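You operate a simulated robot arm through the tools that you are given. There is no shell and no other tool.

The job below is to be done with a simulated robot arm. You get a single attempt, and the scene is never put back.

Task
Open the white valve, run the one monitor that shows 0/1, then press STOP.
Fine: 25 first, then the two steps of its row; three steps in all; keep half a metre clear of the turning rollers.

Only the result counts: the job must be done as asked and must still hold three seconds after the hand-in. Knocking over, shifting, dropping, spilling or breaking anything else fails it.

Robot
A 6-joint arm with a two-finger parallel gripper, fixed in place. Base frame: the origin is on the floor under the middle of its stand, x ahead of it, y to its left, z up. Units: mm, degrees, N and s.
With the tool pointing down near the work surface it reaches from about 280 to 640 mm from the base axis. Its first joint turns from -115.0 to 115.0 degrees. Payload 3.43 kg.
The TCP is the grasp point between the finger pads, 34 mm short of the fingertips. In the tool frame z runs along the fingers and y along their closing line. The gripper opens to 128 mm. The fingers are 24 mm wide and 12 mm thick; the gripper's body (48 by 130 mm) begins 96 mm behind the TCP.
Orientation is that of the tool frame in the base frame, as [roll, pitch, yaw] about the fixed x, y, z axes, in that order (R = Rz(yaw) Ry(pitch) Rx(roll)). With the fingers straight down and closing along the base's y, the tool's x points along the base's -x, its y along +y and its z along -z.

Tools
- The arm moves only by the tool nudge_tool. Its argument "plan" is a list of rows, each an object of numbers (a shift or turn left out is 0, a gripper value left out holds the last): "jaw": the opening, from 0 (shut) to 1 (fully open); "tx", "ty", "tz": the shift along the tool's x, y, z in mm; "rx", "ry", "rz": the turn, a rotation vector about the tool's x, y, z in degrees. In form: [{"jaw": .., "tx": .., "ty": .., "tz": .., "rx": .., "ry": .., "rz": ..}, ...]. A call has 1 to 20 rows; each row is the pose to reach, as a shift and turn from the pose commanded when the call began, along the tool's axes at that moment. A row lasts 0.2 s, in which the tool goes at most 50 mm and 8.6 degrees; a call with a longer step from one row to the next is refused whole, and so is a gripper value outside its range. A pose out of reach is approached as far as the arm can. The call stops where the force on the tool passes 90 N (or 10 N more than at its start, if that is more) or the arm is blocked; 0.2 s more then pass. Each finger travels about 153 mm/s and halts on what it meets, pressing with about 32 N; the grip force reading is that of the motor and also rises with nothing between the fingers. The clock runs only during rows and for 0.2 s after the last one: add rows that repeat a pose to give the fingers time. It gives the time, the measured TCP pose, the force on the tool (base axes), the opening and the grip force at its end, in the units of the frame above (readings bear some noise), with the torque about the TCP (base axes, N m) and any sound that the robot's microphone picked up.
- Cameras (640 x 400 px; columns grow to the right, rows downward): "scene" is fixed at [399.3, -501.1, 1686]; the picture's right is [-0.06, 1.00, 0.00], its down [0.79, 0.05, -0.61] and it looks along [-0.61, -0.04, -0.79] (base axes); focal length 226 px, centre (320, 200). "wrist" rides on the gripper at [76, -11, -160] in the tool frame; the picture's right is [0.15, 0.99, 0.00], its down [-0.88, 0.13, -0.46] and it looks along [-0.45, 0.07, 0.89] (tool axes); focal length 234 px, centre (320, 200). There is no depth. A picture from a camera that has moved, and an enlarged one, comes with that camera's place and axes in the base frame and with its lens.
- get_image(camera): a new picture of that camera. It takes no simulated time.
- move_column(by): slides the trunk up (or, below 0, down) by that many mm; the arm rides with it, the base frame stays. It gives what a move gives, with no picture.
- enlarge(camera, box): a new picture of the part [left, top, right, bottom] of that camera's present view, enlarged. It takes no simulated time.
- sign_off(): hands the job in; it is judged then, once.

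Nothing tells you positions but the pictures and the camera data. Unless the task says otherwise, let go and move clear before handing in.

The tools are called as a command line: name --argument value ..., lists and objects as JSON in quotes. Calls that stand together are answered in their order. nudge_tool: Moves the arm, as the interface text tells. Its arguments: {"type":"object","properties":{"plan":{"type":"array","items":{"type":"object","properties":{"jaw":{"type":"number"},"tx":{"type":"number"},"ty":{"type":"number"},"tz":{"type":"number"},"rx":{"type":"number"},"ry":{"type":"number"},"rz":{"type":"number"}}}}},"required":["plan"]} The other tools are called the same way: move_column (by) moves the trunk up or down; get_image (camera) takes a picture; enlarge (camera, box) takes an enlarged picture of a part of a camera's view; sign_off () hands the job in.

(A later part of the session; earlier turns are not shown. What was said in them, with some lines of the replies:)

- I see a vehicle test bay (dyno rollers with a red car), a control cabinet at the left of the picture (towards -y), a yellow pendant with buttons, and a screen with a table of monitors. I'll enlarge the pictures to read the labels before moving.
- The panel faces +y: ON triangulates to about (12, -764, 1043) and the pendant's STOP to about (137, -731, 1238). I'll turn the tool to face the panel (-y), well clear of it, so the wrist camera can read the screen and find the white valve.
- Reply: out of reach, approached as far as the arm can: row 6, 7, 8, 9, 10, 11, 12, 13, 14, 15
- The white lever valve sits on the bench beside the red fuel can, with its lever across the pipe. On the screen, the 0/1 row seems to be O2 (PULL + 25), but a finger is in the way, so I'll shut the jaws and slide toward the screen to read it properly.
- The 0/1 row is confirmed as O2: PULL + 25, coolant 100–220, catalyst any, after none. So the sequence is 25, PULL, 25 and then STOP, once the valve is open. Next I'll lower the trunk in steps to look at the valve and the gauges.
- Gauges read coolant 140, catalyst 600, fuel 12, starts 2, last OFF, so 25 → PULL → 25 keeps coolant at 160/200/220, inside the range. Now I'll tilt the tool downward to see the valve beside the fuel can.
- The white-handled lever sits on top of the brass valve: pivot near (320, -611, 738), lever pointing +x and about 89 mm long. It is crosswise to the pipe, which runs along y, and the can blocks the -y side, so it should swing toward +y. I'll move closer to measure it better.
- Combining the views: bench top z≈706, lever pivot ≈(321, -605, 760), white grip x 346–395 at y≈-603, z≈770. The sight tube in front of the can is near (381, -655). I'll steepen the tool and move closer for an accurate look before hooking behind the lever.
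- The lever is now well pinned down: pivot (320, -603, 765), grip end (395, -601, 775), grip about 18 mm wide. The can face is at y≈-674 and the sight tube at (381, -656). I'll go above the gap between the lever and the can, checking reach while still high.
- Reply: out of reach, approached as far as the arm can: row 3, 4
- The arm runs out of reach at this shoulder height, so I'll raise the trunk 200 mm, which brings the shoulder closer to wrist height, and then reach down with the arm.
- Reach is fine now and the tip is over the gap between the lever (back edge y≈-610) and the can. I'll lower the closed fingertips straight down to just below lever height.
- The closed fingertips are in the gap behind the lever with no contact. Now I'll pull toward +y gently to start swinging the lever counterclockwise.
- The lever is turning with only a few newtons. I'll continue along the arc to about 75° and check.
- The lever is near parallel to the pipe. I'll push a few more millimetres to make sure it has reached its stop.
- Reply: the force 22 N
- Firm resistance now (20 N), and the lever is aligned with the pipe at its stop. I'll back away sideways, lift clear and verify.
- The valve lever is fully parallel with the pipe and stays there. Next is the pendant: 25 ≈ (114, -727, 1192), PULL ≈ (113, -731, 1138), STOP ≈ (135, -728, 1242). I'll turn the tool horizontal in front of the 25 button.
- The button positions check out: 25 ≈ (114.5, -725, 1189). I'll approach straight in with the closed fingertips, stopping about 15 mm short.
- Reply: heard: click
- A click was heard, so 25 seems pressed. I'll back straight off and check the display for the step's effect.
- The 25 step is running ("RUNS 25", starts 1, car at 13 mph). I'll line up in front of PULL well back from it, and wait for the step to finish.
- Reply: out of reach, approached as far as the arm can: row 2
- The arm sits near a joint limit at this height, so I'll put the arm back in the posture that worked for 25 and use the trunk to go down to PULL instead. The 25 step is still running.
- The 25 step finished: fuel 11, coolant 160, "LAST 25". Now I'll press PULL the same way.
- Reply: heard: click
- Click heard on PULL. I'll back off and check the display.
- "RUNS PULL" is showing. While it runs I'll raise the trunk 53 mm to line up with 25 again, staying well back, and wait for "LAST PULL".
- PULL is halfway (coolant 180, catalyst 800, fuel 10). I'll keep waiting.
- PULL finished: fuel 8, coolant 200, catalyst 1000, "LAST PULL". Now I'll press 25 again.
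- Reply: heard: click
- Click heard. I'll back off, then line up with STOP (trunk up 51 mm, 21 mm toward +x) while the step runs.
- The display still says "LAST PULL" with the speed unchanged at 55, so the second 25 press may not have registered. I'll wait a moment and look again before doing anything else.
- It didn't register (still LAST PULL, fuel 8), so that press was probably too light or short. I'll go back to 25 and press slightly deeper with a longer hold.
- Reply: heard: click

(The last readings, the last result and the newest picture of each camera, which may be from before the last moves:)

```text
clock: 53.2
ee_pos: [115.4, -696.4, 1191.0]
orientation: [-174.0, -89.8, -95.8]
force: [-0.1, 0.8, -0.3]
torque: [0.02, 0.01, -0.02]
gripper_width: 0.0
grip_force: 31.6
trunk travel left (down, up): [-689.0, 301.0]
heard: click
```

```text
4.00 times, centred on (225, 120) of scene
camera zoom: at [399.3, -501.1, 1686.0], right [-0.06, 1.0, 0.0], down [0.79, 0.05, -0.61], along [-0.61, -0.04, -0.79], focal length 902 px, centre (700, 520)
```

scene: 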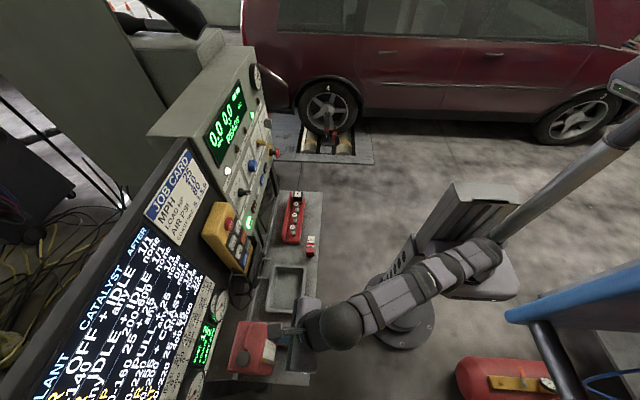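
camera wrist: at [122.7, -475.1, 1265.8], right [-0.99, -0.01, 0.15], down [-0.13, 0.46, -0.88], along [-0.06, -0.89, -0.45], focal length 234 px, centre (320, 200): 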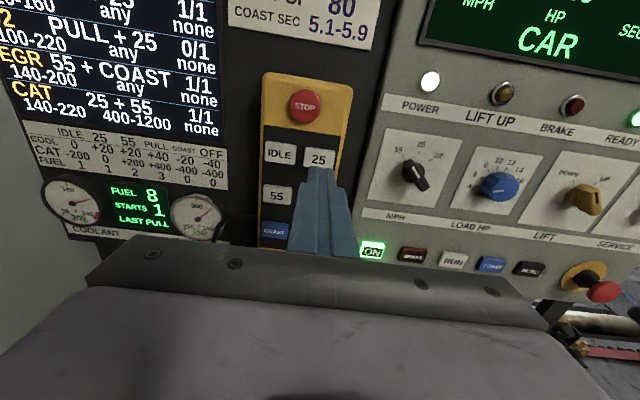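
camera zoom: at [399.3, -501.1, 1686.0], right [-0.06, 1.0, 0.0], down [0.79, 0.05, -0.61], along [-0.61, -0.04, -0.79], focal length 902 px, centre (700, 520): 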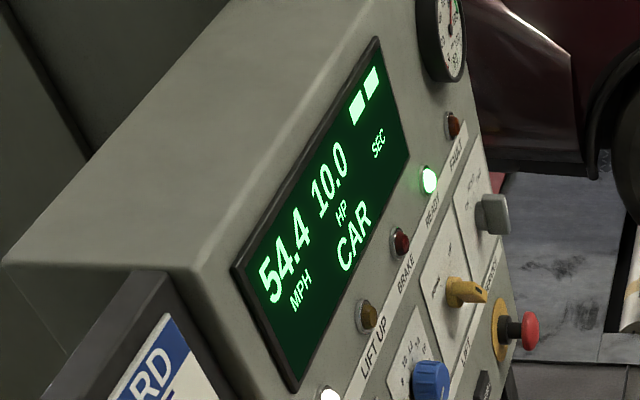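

Now "RUNS 25" is showing, so it registered. I'll release, back off, and line up with STOP while it runs.

nudge_tool --plan '[{"tz": -15}, {"tz": -40}, {"tz": -62}, {"ty": -20, "tz": -62}]'

move_column --by 51

enlarge --camera "scene" --box '[190, 310, 230, 380]'

enlarge --camera "wrist" --box '[0, 0, 380, 260]'

get_image --camera "wrist"

```text
clock: 54.2
ee_pos: [136.1, -632.9, 1190.3]
orientation: [179.4, -89.9, -89.3]
force: [-0.1, 0.1, 0.0]
torque: [-0.01, 0.02, -0.05]
gripper_width: 0.0
grip_force: 31.4
trunk travel left (down, up): [-689.0, 301.0]
```

```text
clock: 55.2
ee_pos: [136.7, -634.9, 1240.7]
orientation: [-178.9, -90.0, -90.7]
force: [0.7, 1.1, -0.6]
torque: [0.0, -0.02, -0.01]
gripper_width: 0.1
grip_force: 31.7
trunk travel left (down, up): [-740.0, 250.0]
```

```text
5.71 times, centred on (210, 345) of scene
camera zoom: at [399.3, -501.1, 1686.0], right [-0.06, 1.0, 0.0], down [0.79, 0.05, -0.61], along [-0.61, -0.04, -0.79], focal length 1288 px, centre (949, -629)
```

zoom: 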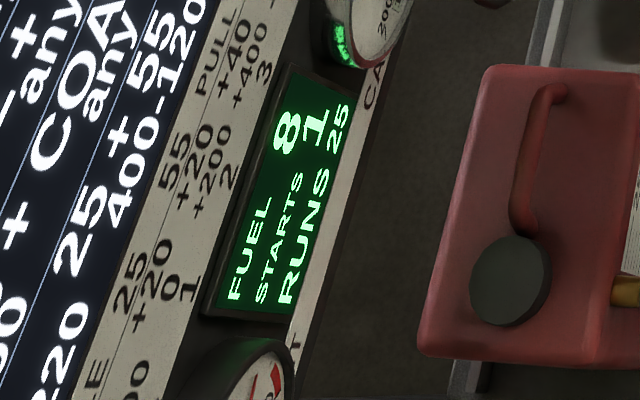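

```text
1.54 times, centred on (190, 130) of wrist
camera zoom: at [146.6, -475.4, 1317.4], right [-0.99, -0.01, 0.15], down [-0.13, 0.46, -0.88], along [-0.06, -0.89, -0.45], focal length 360 px, centre (520, 308)
```

zoom: 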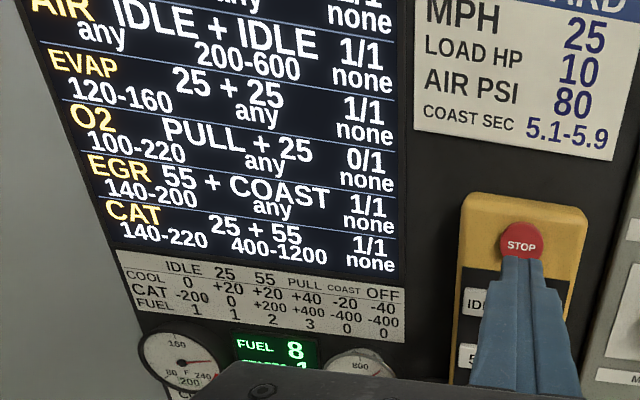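

```text
taken
camera wrist: at [146.6, -475.4, 1317.4], right [-0.99, -0.01, 0.15], down [-0.13, 0.46, -0.88], along [-0.06, -0.89, -0.45], focal length 234 px, centre (320, 200)
```

wrist: 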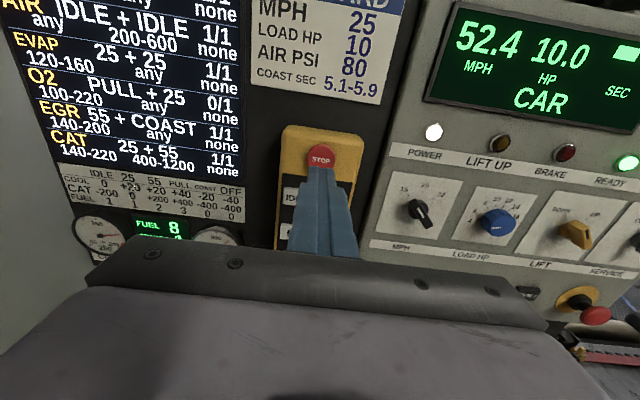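

The 25 step is running with the car slowing from 55. I'll hold here, clear of STOP, and wait until it completes.

nudge_tool --plan '[{"tz": 0}, {"tz": 0}, {"tz": 0}, {"tz": 0}, {"tz": 0}, {"tz": 0}, {"tz": 0}, {"tz": 0}, {"tz": 0}, {"tz": 0}, {"tz": 0}, {"tz": 0}, {"tz": 0}, {"tz": 0}, {"tz": 0}]'

enlarge --camera "scene" --box '[190, 310, 230, 380]'

get_image --camera "wrist"

```text
clock: 58.4
ee_pos: [135.1, -634.1, 1241.8]
orientation: [-177.6, -89.9, -92.1]
force: [1.3, 0.0, 0.4]
torque: [-0.02, 0.0, -0.02]
gripper_width: 0.3
grip_force: 32.1
trunk travel left (down, up): [-740.0, 250.0]
```

```text
5.71 times, centred on (210, 345) of scene
camera zoom: at [399.3, -501.1, 1686.0], right [-0.06, 1.0, 0.0], down [0.79, 0.05, -0.61], along [-0.61, -0.04, -0.79], focal length 1288 px, centre (949, -629)
```

zoom: 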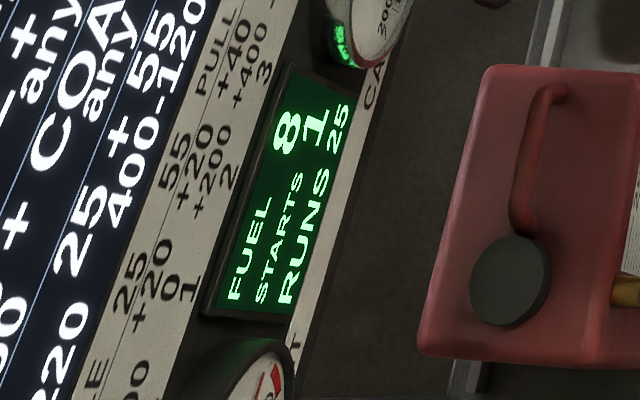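

```text
taken
camera wrist: at [146.6, -475.4, 1317.4], right [-0.99, -0.01, 0.15], down [-0.13, 0.46, -0.88], along [-0.06, -0.89, -0.45], focal length 234 px, centre (320, 200)
```

wrist: 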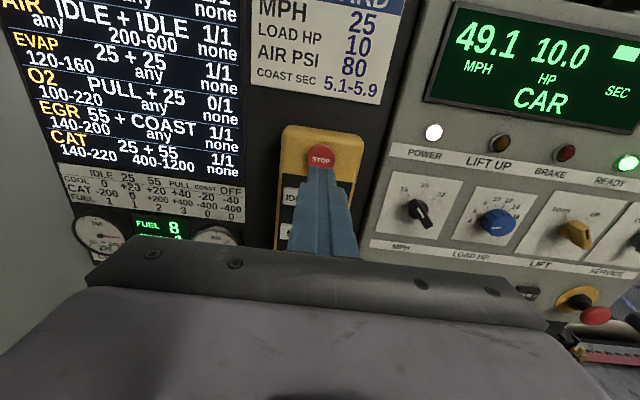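

The speed is falling about 1 mph per second (49 now), so this will take a while. I'll keep waiting without touching anything.

nudge_tool --plan '[{"tz": 0}, {"tz": 0}, {"tz": 0}, {"tz": 0}, {"tz": 0}, {"tz": 0}, {"tz": 0}, {"tz": 0}, {"tz": 0}, {"tz": 0}, {"tz": 0}, {"tz": 0}, {"tz": 0}, {"tz": 0}, {"tz": 0}, {"tz": 0}, {"tz": 0}, {"tz": 0}, {"tz": 0}, {"tz": 0}]'

nudge_tool --plan '[{"tz": 0}, {"tz": 0}, {"tz": 0}, {"tz": 0}, {"tz": 0}, {"tz": 0}, {"tz": 0}, {"tz": 0}, {"tz": 0}, {"tz": 0}, {"tz": 0}, {"tz": 0}, {"tz": 0}, {"tz": 0}, {"tz": 0}, {"tz": 0}, {"tz": 0}, {"tz": 0}, {"tz": 0}, {"tz": 0}]'

get_image --camera "wrist"

enlarge --camera "scene" --box '[190, 310, 230, 380]'

```text
clock: 62.6
ee_pos: [135.8, -634.4, 1240.7]
orientation: [-177.0, -89.9, -92.7]
force: [-0.6, -0.2, -1.3]
torque: [-0.02, -0.01, -0.01]
gripper_width: 0.0
grip_force: 31.8
trunk travel left (down, up): [-740.0, 250.0]
```

```text
clock: 66.8
ee_pos: [136.1, -634.3, 1241.4]
orientation: [-177.9, -89.8, -91.8]
force: [-0.6, -0.6, -0.5]
torque: [0.0, -0.04, 0.03]
gripper_width: 0.4
grip_force: 31.8
trunk travel left (down, up): [-740.0, 250.0]
```

```text
taken
camera wrist: at [146.6, -475.4, 1317.4], right [-0.99, -0.01, 0.15], down [-0.13, 0.46, -0.88], along [-0.06, -0.89, -0.45], focal length 234 px, centre (320, 200)
```

wrist: 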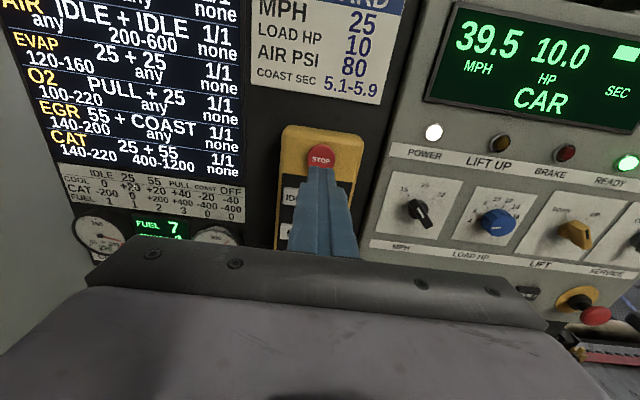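

```text
5.71 times, centred on (210, 345) of scene
camera zoom: at [399.3, -501.1, 1686.0], right [-0.06, 1.0, 0.0], down [0.79, 0.05, -0.61], along [-0.61, -0.04, -0.79], focal length 1288 px, centre (949, -629)
```

zoom: 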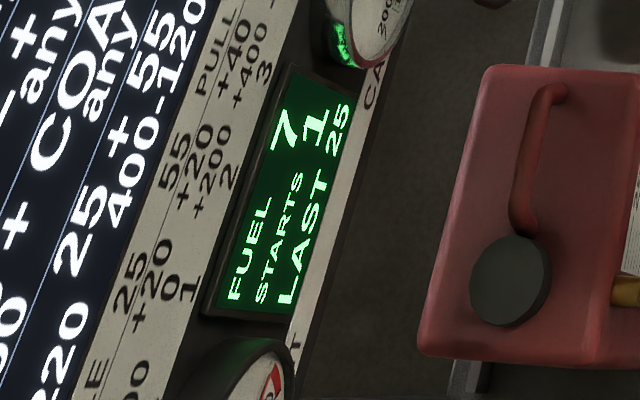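

Step done: "LAST 25", fuel 7. I'll check the O2 row on the screen before pressing STOP.

enlarge --camera "wrist" --box '[0, 40, 260, 260]'

enlarge --camera "scene" --box '[60, 210, 220, 400]'

enlarge --camera "wrist" --box '[250, 100, 390, 220]'

```text
1.82 times, centred on (130, 150) of wrist
camera zoom: at [146.6, -475.4, 1317.4], right [-0.99, -0.01, 0.15], down [-0.13, 0.46, -0.88], along [-0.06, -0.89, -0.45], focal length 426 px, centre (666, 291)
```

zoom: 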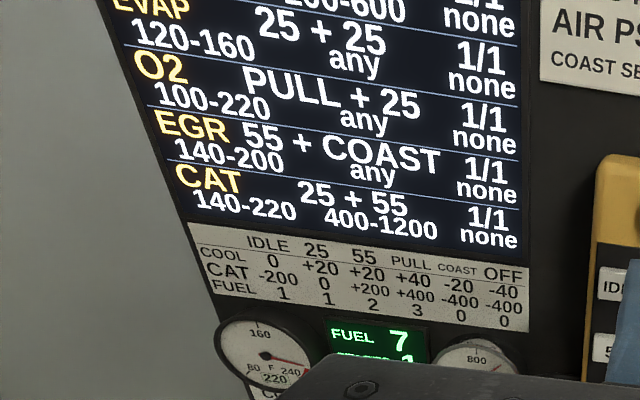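

```text
2.11 times, centred on (140, 305) of scene
camera zoom: at [399.3, -501.1, 1686.0], right [-0.06, 1.0, 0.0], down [0.79, 0.05, -0.61], along [-0.61, -0.04, -0.79], focal length 475 px, centre (699, -21)
```

zoom: 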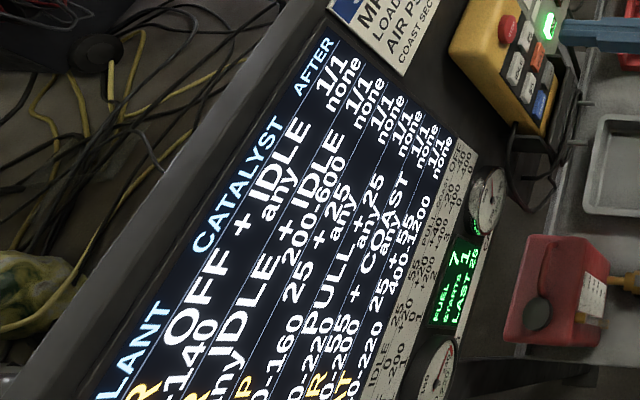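

```text
3.33 times, centred on (320, 160) of wrist
camera zoom: at [146.6, -475.4, 1317.4], right [-0.99, -0.01, 0.15], down [-0.13, 0.46, -0.88], along [-0.06, -0.89, -0.45], focal length 781 px, centre (320, 333)
```

zoom: 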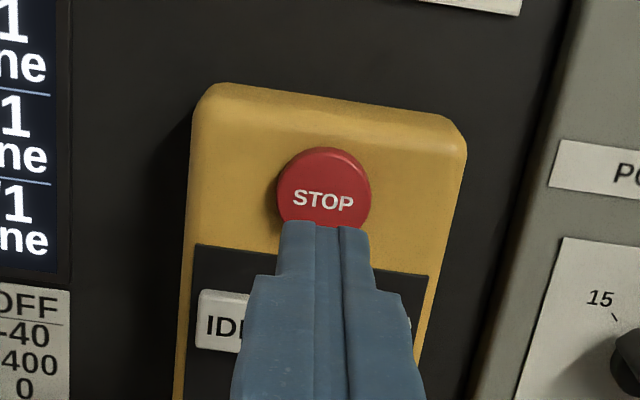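

O2 now shows 1/1 and all rows are complete. Now I'll press STOP, approaching in small increments.

nudge_tool --plan '[{"tx": 1, "tz": 22}, {"tx": 2, "tz": 38}, {"tx": 2, "tz": 44}, {"tx": 2, "tz": 47}, {"tx": 2, "tz": 49}, {"tx": 2, "tz": 51}]'

enlarge --camera "wrist" --box '[220, 70, 420, 230]'

enlarge --camera "scene" --box '[170, 170, 290, 280]'

```text
clock: 68.2
ee_pos: [136.8, -687.3, 1243.3]
orientation: [-179.1, -89.9, -90.5]
force: [-0.3, 0.2, 0.1]
torque: [0.03, -0.02, -0.01]
gripper_width: 0.0
grip_force: 31.9
trunk travel left (down, up): [-740.0, 250.0]
```

```text
2.50 times, centred on (320, 150) of wrist
camera zoom: at [147.4, -526.9, 1319.2], right [-0.99, -0.01, 0.15], down [-0.13, 0.46, -0.88], along [-0.06, -0.89, -0.45], focal length 585 px, centre (320, 325)
```

zoom: 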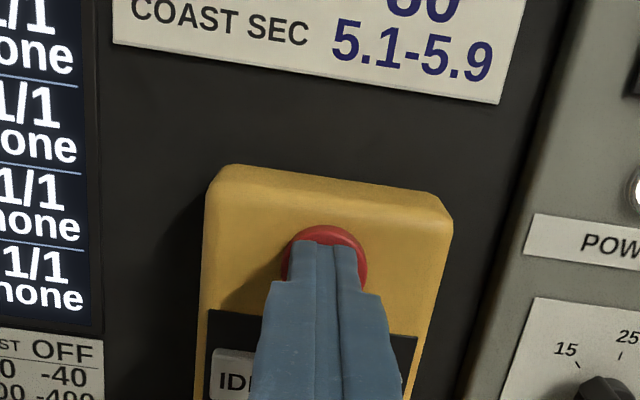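

```text
3.64 times, centred on (230, 225) of scene
camera zoom: at [399.3, -501.1, 1686.0], right [-0.06, 1.0, 0.0], down [0.79, 0.05, -0.61], along [-0.61, -0.04, -0.79], focal length 820 px, centre (647, 109)
```

zoom: 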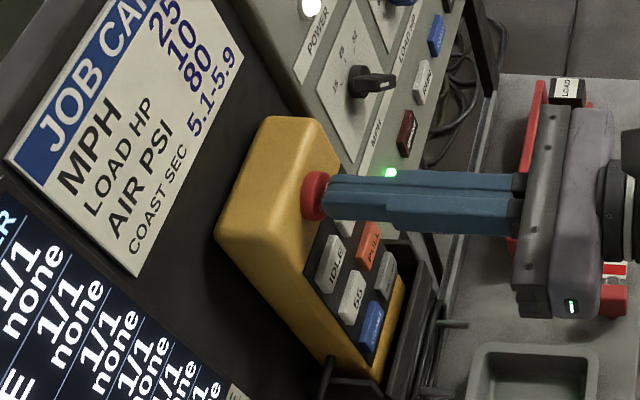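

The tip is centred on STOP with no contact yet. I'll press in and hold.

nudge_tool --plan '[{"tz": 2}, {"tz": 4}, {"tz": 6}, {"tz": 7.5}, {"tz": 9}, {"tz": 9}, {"tz": 9}]'

enlarge --camera "scene" --box '[190, 310, 230, 380]'

enlarge --camera "scene" --box '[190, 70, 260, 170]'

enlarge --camera "wrist" --box '[220, 70, 420, 230]'

```text
clock: 69.8
ee_pos: [135.6, -693.8, 1242.9]
orientation: [-179.2, -89.8, -90.5]
force: [0.2, 0.0, -0.2]
torque: [0.0, -0.01, -0.02]
gripper_width: 0.1
grip_force: 32.1
trunk travel left (down, up): [-740.0, 250.0]
```

```text
5.71 times, centred on (210, 345) of scene
camera zoom: at [399.3, -501.1, 1686.0], right [-0.06, 1.0, 0.0], down [0.79, 0.05, -0.61], along [-0.61, -0.04, -0.79], focal length 1288 px, centre (949, -629)
```

zoom: 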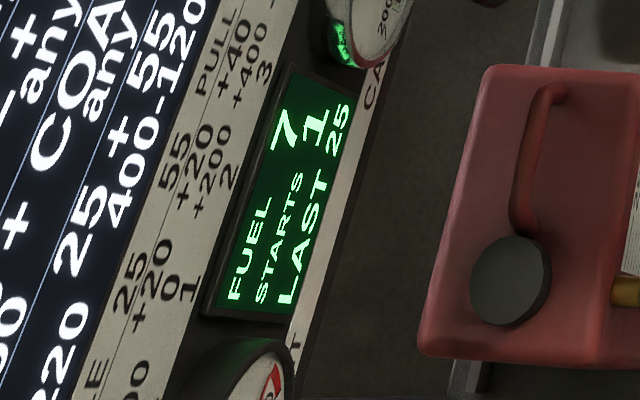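

```text
4.00 times, centred on (225, 120) of scene
camera zoom: at [399.3, -501.1, 1686.0], right [-0.06, 1.0, 0.0], down [0.79, 0.05, -0.61], along [-0.61, -0.04, -0.79], focal length 902 px, centre (700, 520)
```

zoom: 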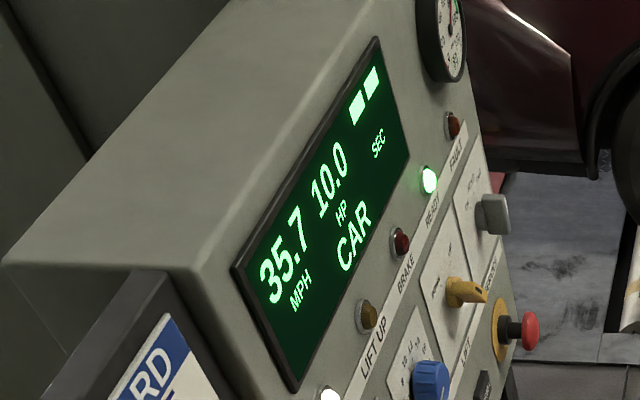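

```text
2.50 times, centred on (320, 150) of wrist
camera zoom: at [147.3, -535.4, 1319.1], right [-0.99, -0.01, 0.15], down [-0.13, 0.46, -0.88], along [-0.06, -0.89, -0.45], focal length 585 px, centre (320, 325)
```

zoom: 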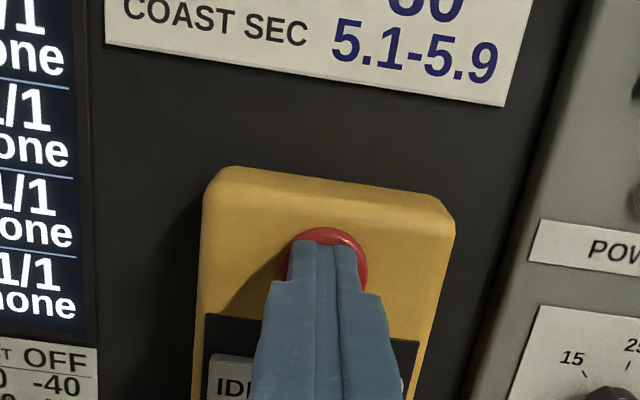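

nudge_tool --plan '[{"tz": 1}, {"tz": 2}, {"tz": 3}, {"tz": 3}, {"tz": 3}]'

enlarge --camera "scene" --box '[190, 310, 230, 380]'

enlarge --camera "scene" --box '[190, 70, 260, 170]'

```text
clock: 71.0
ee_pos: [136.8, -697.5, 1243.0]
orientation: [-179.3, -89.9, -90.5]
force: [-1.4, 1.9, -2.3]
torque: [0.07, 0.02, -0.01]
gripper_width: 0.0
grip_force: 31.8
trunk travel left (down, up): [-740.0, 250.0]
heard: click
```

```text
5.71 times, centred on (210, 345) of scene
camera zoom: at [399.3, -501.1, 1686.0], right [-0.06, 1.0, 0.0], down [0.79, 0.05, -0.61], along [-0.61, -0.04, -0.79], focal length 1288 px, centre (949, -629)
```

zoom: 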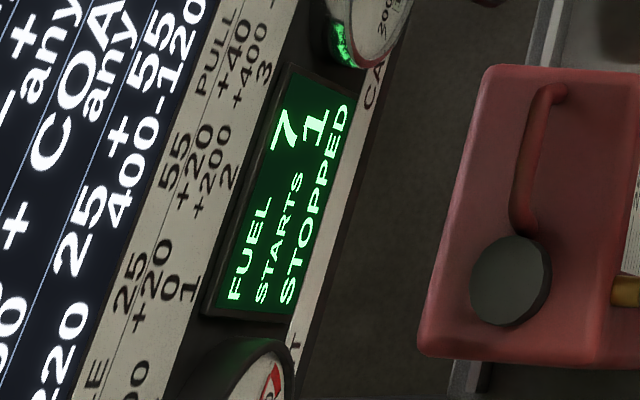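

```text
4.00 times, centred on (225, 120) of scene
camera zoom: at [399.3, -501.1, 1686.0], right [-0.06, 1.0, 0.0], down [0.79, 0.05, -0.61], along [-0.61, -0.04, -0.79], focal length 902 px, centre (700, 520)
```

zoom: 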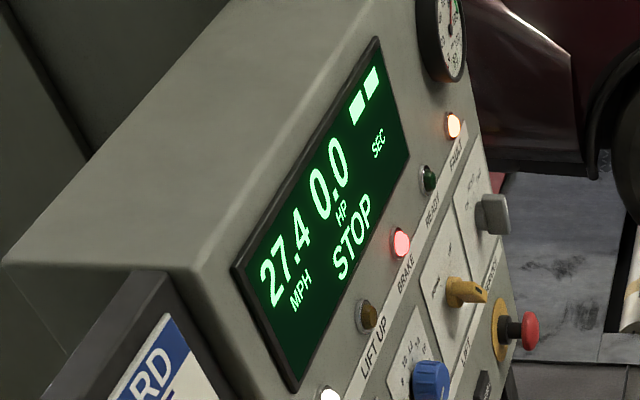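

STOP registered: the display says "STOPPED" and the brake is on. I'll back off straight and move clear, then check everything.

nudge_tool --plan '[{"tz": -15}, {"tz": -45}, {"tz": -80}, {"tz": -120}, {"tz": -150}, {"tz": -150}, {"tz": -150}, {"tz": -150}, {"tz": -150}, {"tz": -150}]'

get_image --camera "wrist"

get_image --camera "scene"

enlarge --camera "scene" --box '[190, 70, 260, 170]'

enlarge --camera "scene" --box '[130, 270, 330, 400]'

```text
clock: 73.2
ee_pos: [135.2, -546.2, 1242.3]
orientation: [179.8, -89.9, -89.7]
force: [0.3, 0.6, 0.5]
torque: [-0.02, 0.01, 0.01]
gripper_width: 0.0
grip_force: 32.3
trunk travel left (down, up): [-740.0, 250.0]
```

```text
taken
camera wrist: at [146.2, -387.1, 1319.2], right [-0.99, -0.01, 0.15], down [-0.13, 0.46, -0.88], along [-0.06, -0.89, -0.45], focal length 234 px, centre (320, 200)
```

wrist: 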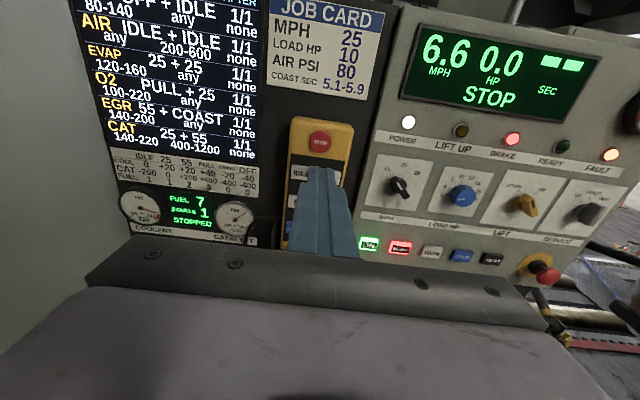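

```text
taken
```

scene: 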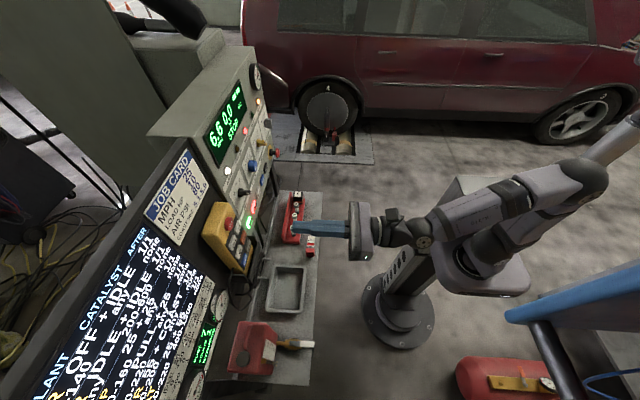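

```text
4.00 times, centred on (225, 120) of scene
camera zoom: at [399.3, -501.1, 1686.0], right [-0.06, 1.0, 0.0], down [0.79, 0.05, -0.61], along [-0.61, -0.04, -0.79], focal length 902 px, centre (700, 520)
```

zoom: 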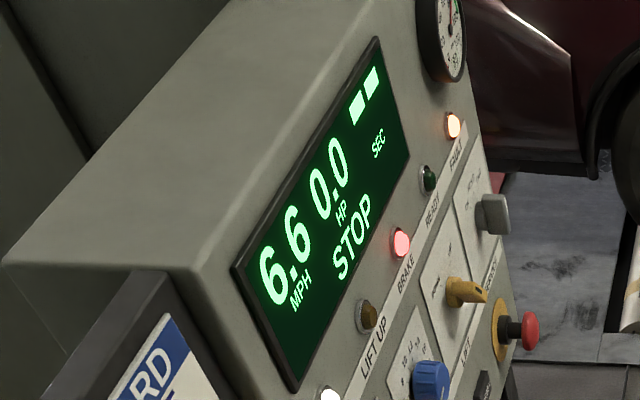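

```text
3.08 times, centred on (230, 335) of scene
camera zoom: at [399.3, -501.1, 1686.0], right [-0.06, 1.0, 0.0], down [0.79, 0.05, -0.61], along [-0.61, -0.04, -0.79], focal length 694 px, centre (597, -215)
```

zoom: 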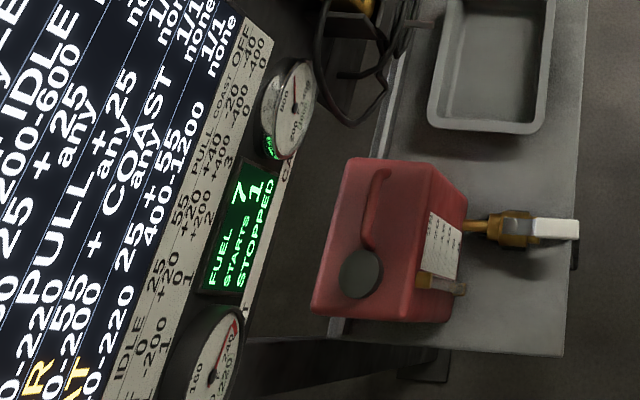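

All six monitors read 1/1, "STOPPED" is shown, the brake is on and the valve is still open. I'll wait for the rollers to come to rest before handing in.

nudge_tool --plan '[{"tz": 0}, {"tz": 0}, {"tz": 0}, {"tz": 0}, {"tz": 0}, {"tz": 0}, {"tz": 0}, {"tz": 0}, {"tz": 0}, {"tz": 0}, {"tz": 0}, {"tz": 0}]'

get_image --camera "wrist"

enlarge --camera "scene" --box '[190, 170, 340, 390]'

```text
clock: 75.8
ee_pos: [135.6, -546.1, 1242.3]
orientation: [-178.6, -90.0, -91.2]
force: [0.7, 0.1, -0.4]
torque: [-0.01, 0.0, 0.02]
gripper_width: 0.0
grip_force: 32.1
trunk travel left (down, up): [-740.0, 250.0]
```

```text
taken
camera wrist: at [146.2, -387.1, 1319.2], right [-0.99, -0.01, 0.15], down [-0.13, 0.46, -0.88], along [-0.06, -0.89, -0.45], focal length 234 px, centre (320, 200)
```

wrist: 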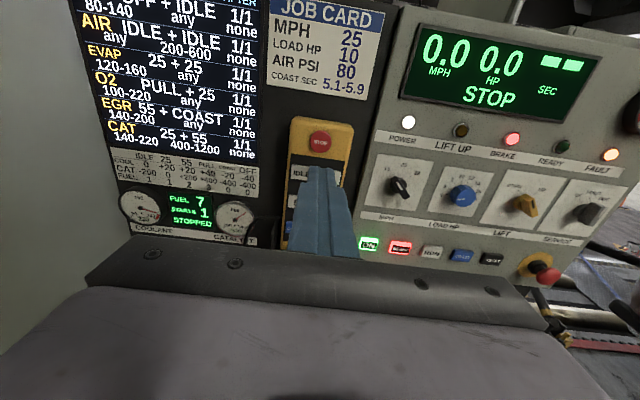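

```text
1.82 times, centred on (265, 280) of scene
camera zoom: at [399.3, -501.1, 1686.0], right [-0.06, 1.0, 0.0], down [0.79, 0.05, -0.61], along [-0.61, -0.04, -0.79], focal length 410 px, centre (420, 54)
```

zoom: 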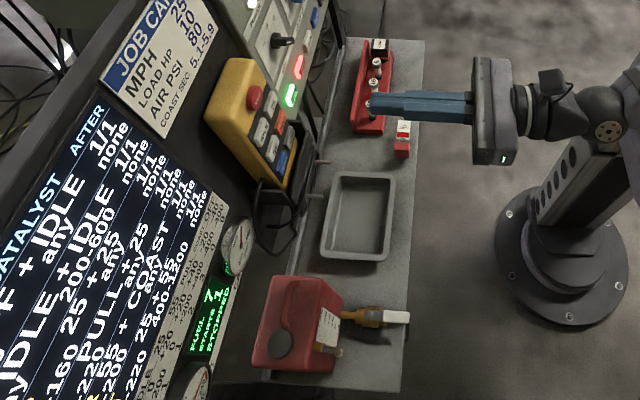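

The rollers are at 0.0 mph, O2 shows 1/1, "STOPPED" is displayed, the white valve is open, nothing else has been disturbed and the arm is clear. I'm handing the job in.

sign_off

```text
The job is handed in.
```

The job is done as asked and handed in. The white valve is open, O2 (the monitor that showed 0/1) now reads 1/1, and STOP is pressed.

- **Valve:** I swung the white lever on the fuel can a quarter turn to its stop, in line with the pipe. It was still there at the last check.
- **Steps:** I ran 25, then PULL, then 25, waiting for each to finish. Coolant went 160, 200, 220, inside O2's 100–220 range, and fuel ended at 7 with 1 start left.
- **Repeat press:** My first try at the second 25 clicked but did not start a step, so I pressed it again with a longer hold. The display changed for only three steps in all.
- **STOP:** The display showed "STOPPED" and the rollers were at 0.0 mph before I handed in. The BRAKE and FAULT lamps came on when I pressed STOP.

By my estimate the arm stayed well over half a metre from the rollers. It ended clear of the panel, and I saw nothing else knocked or moved.
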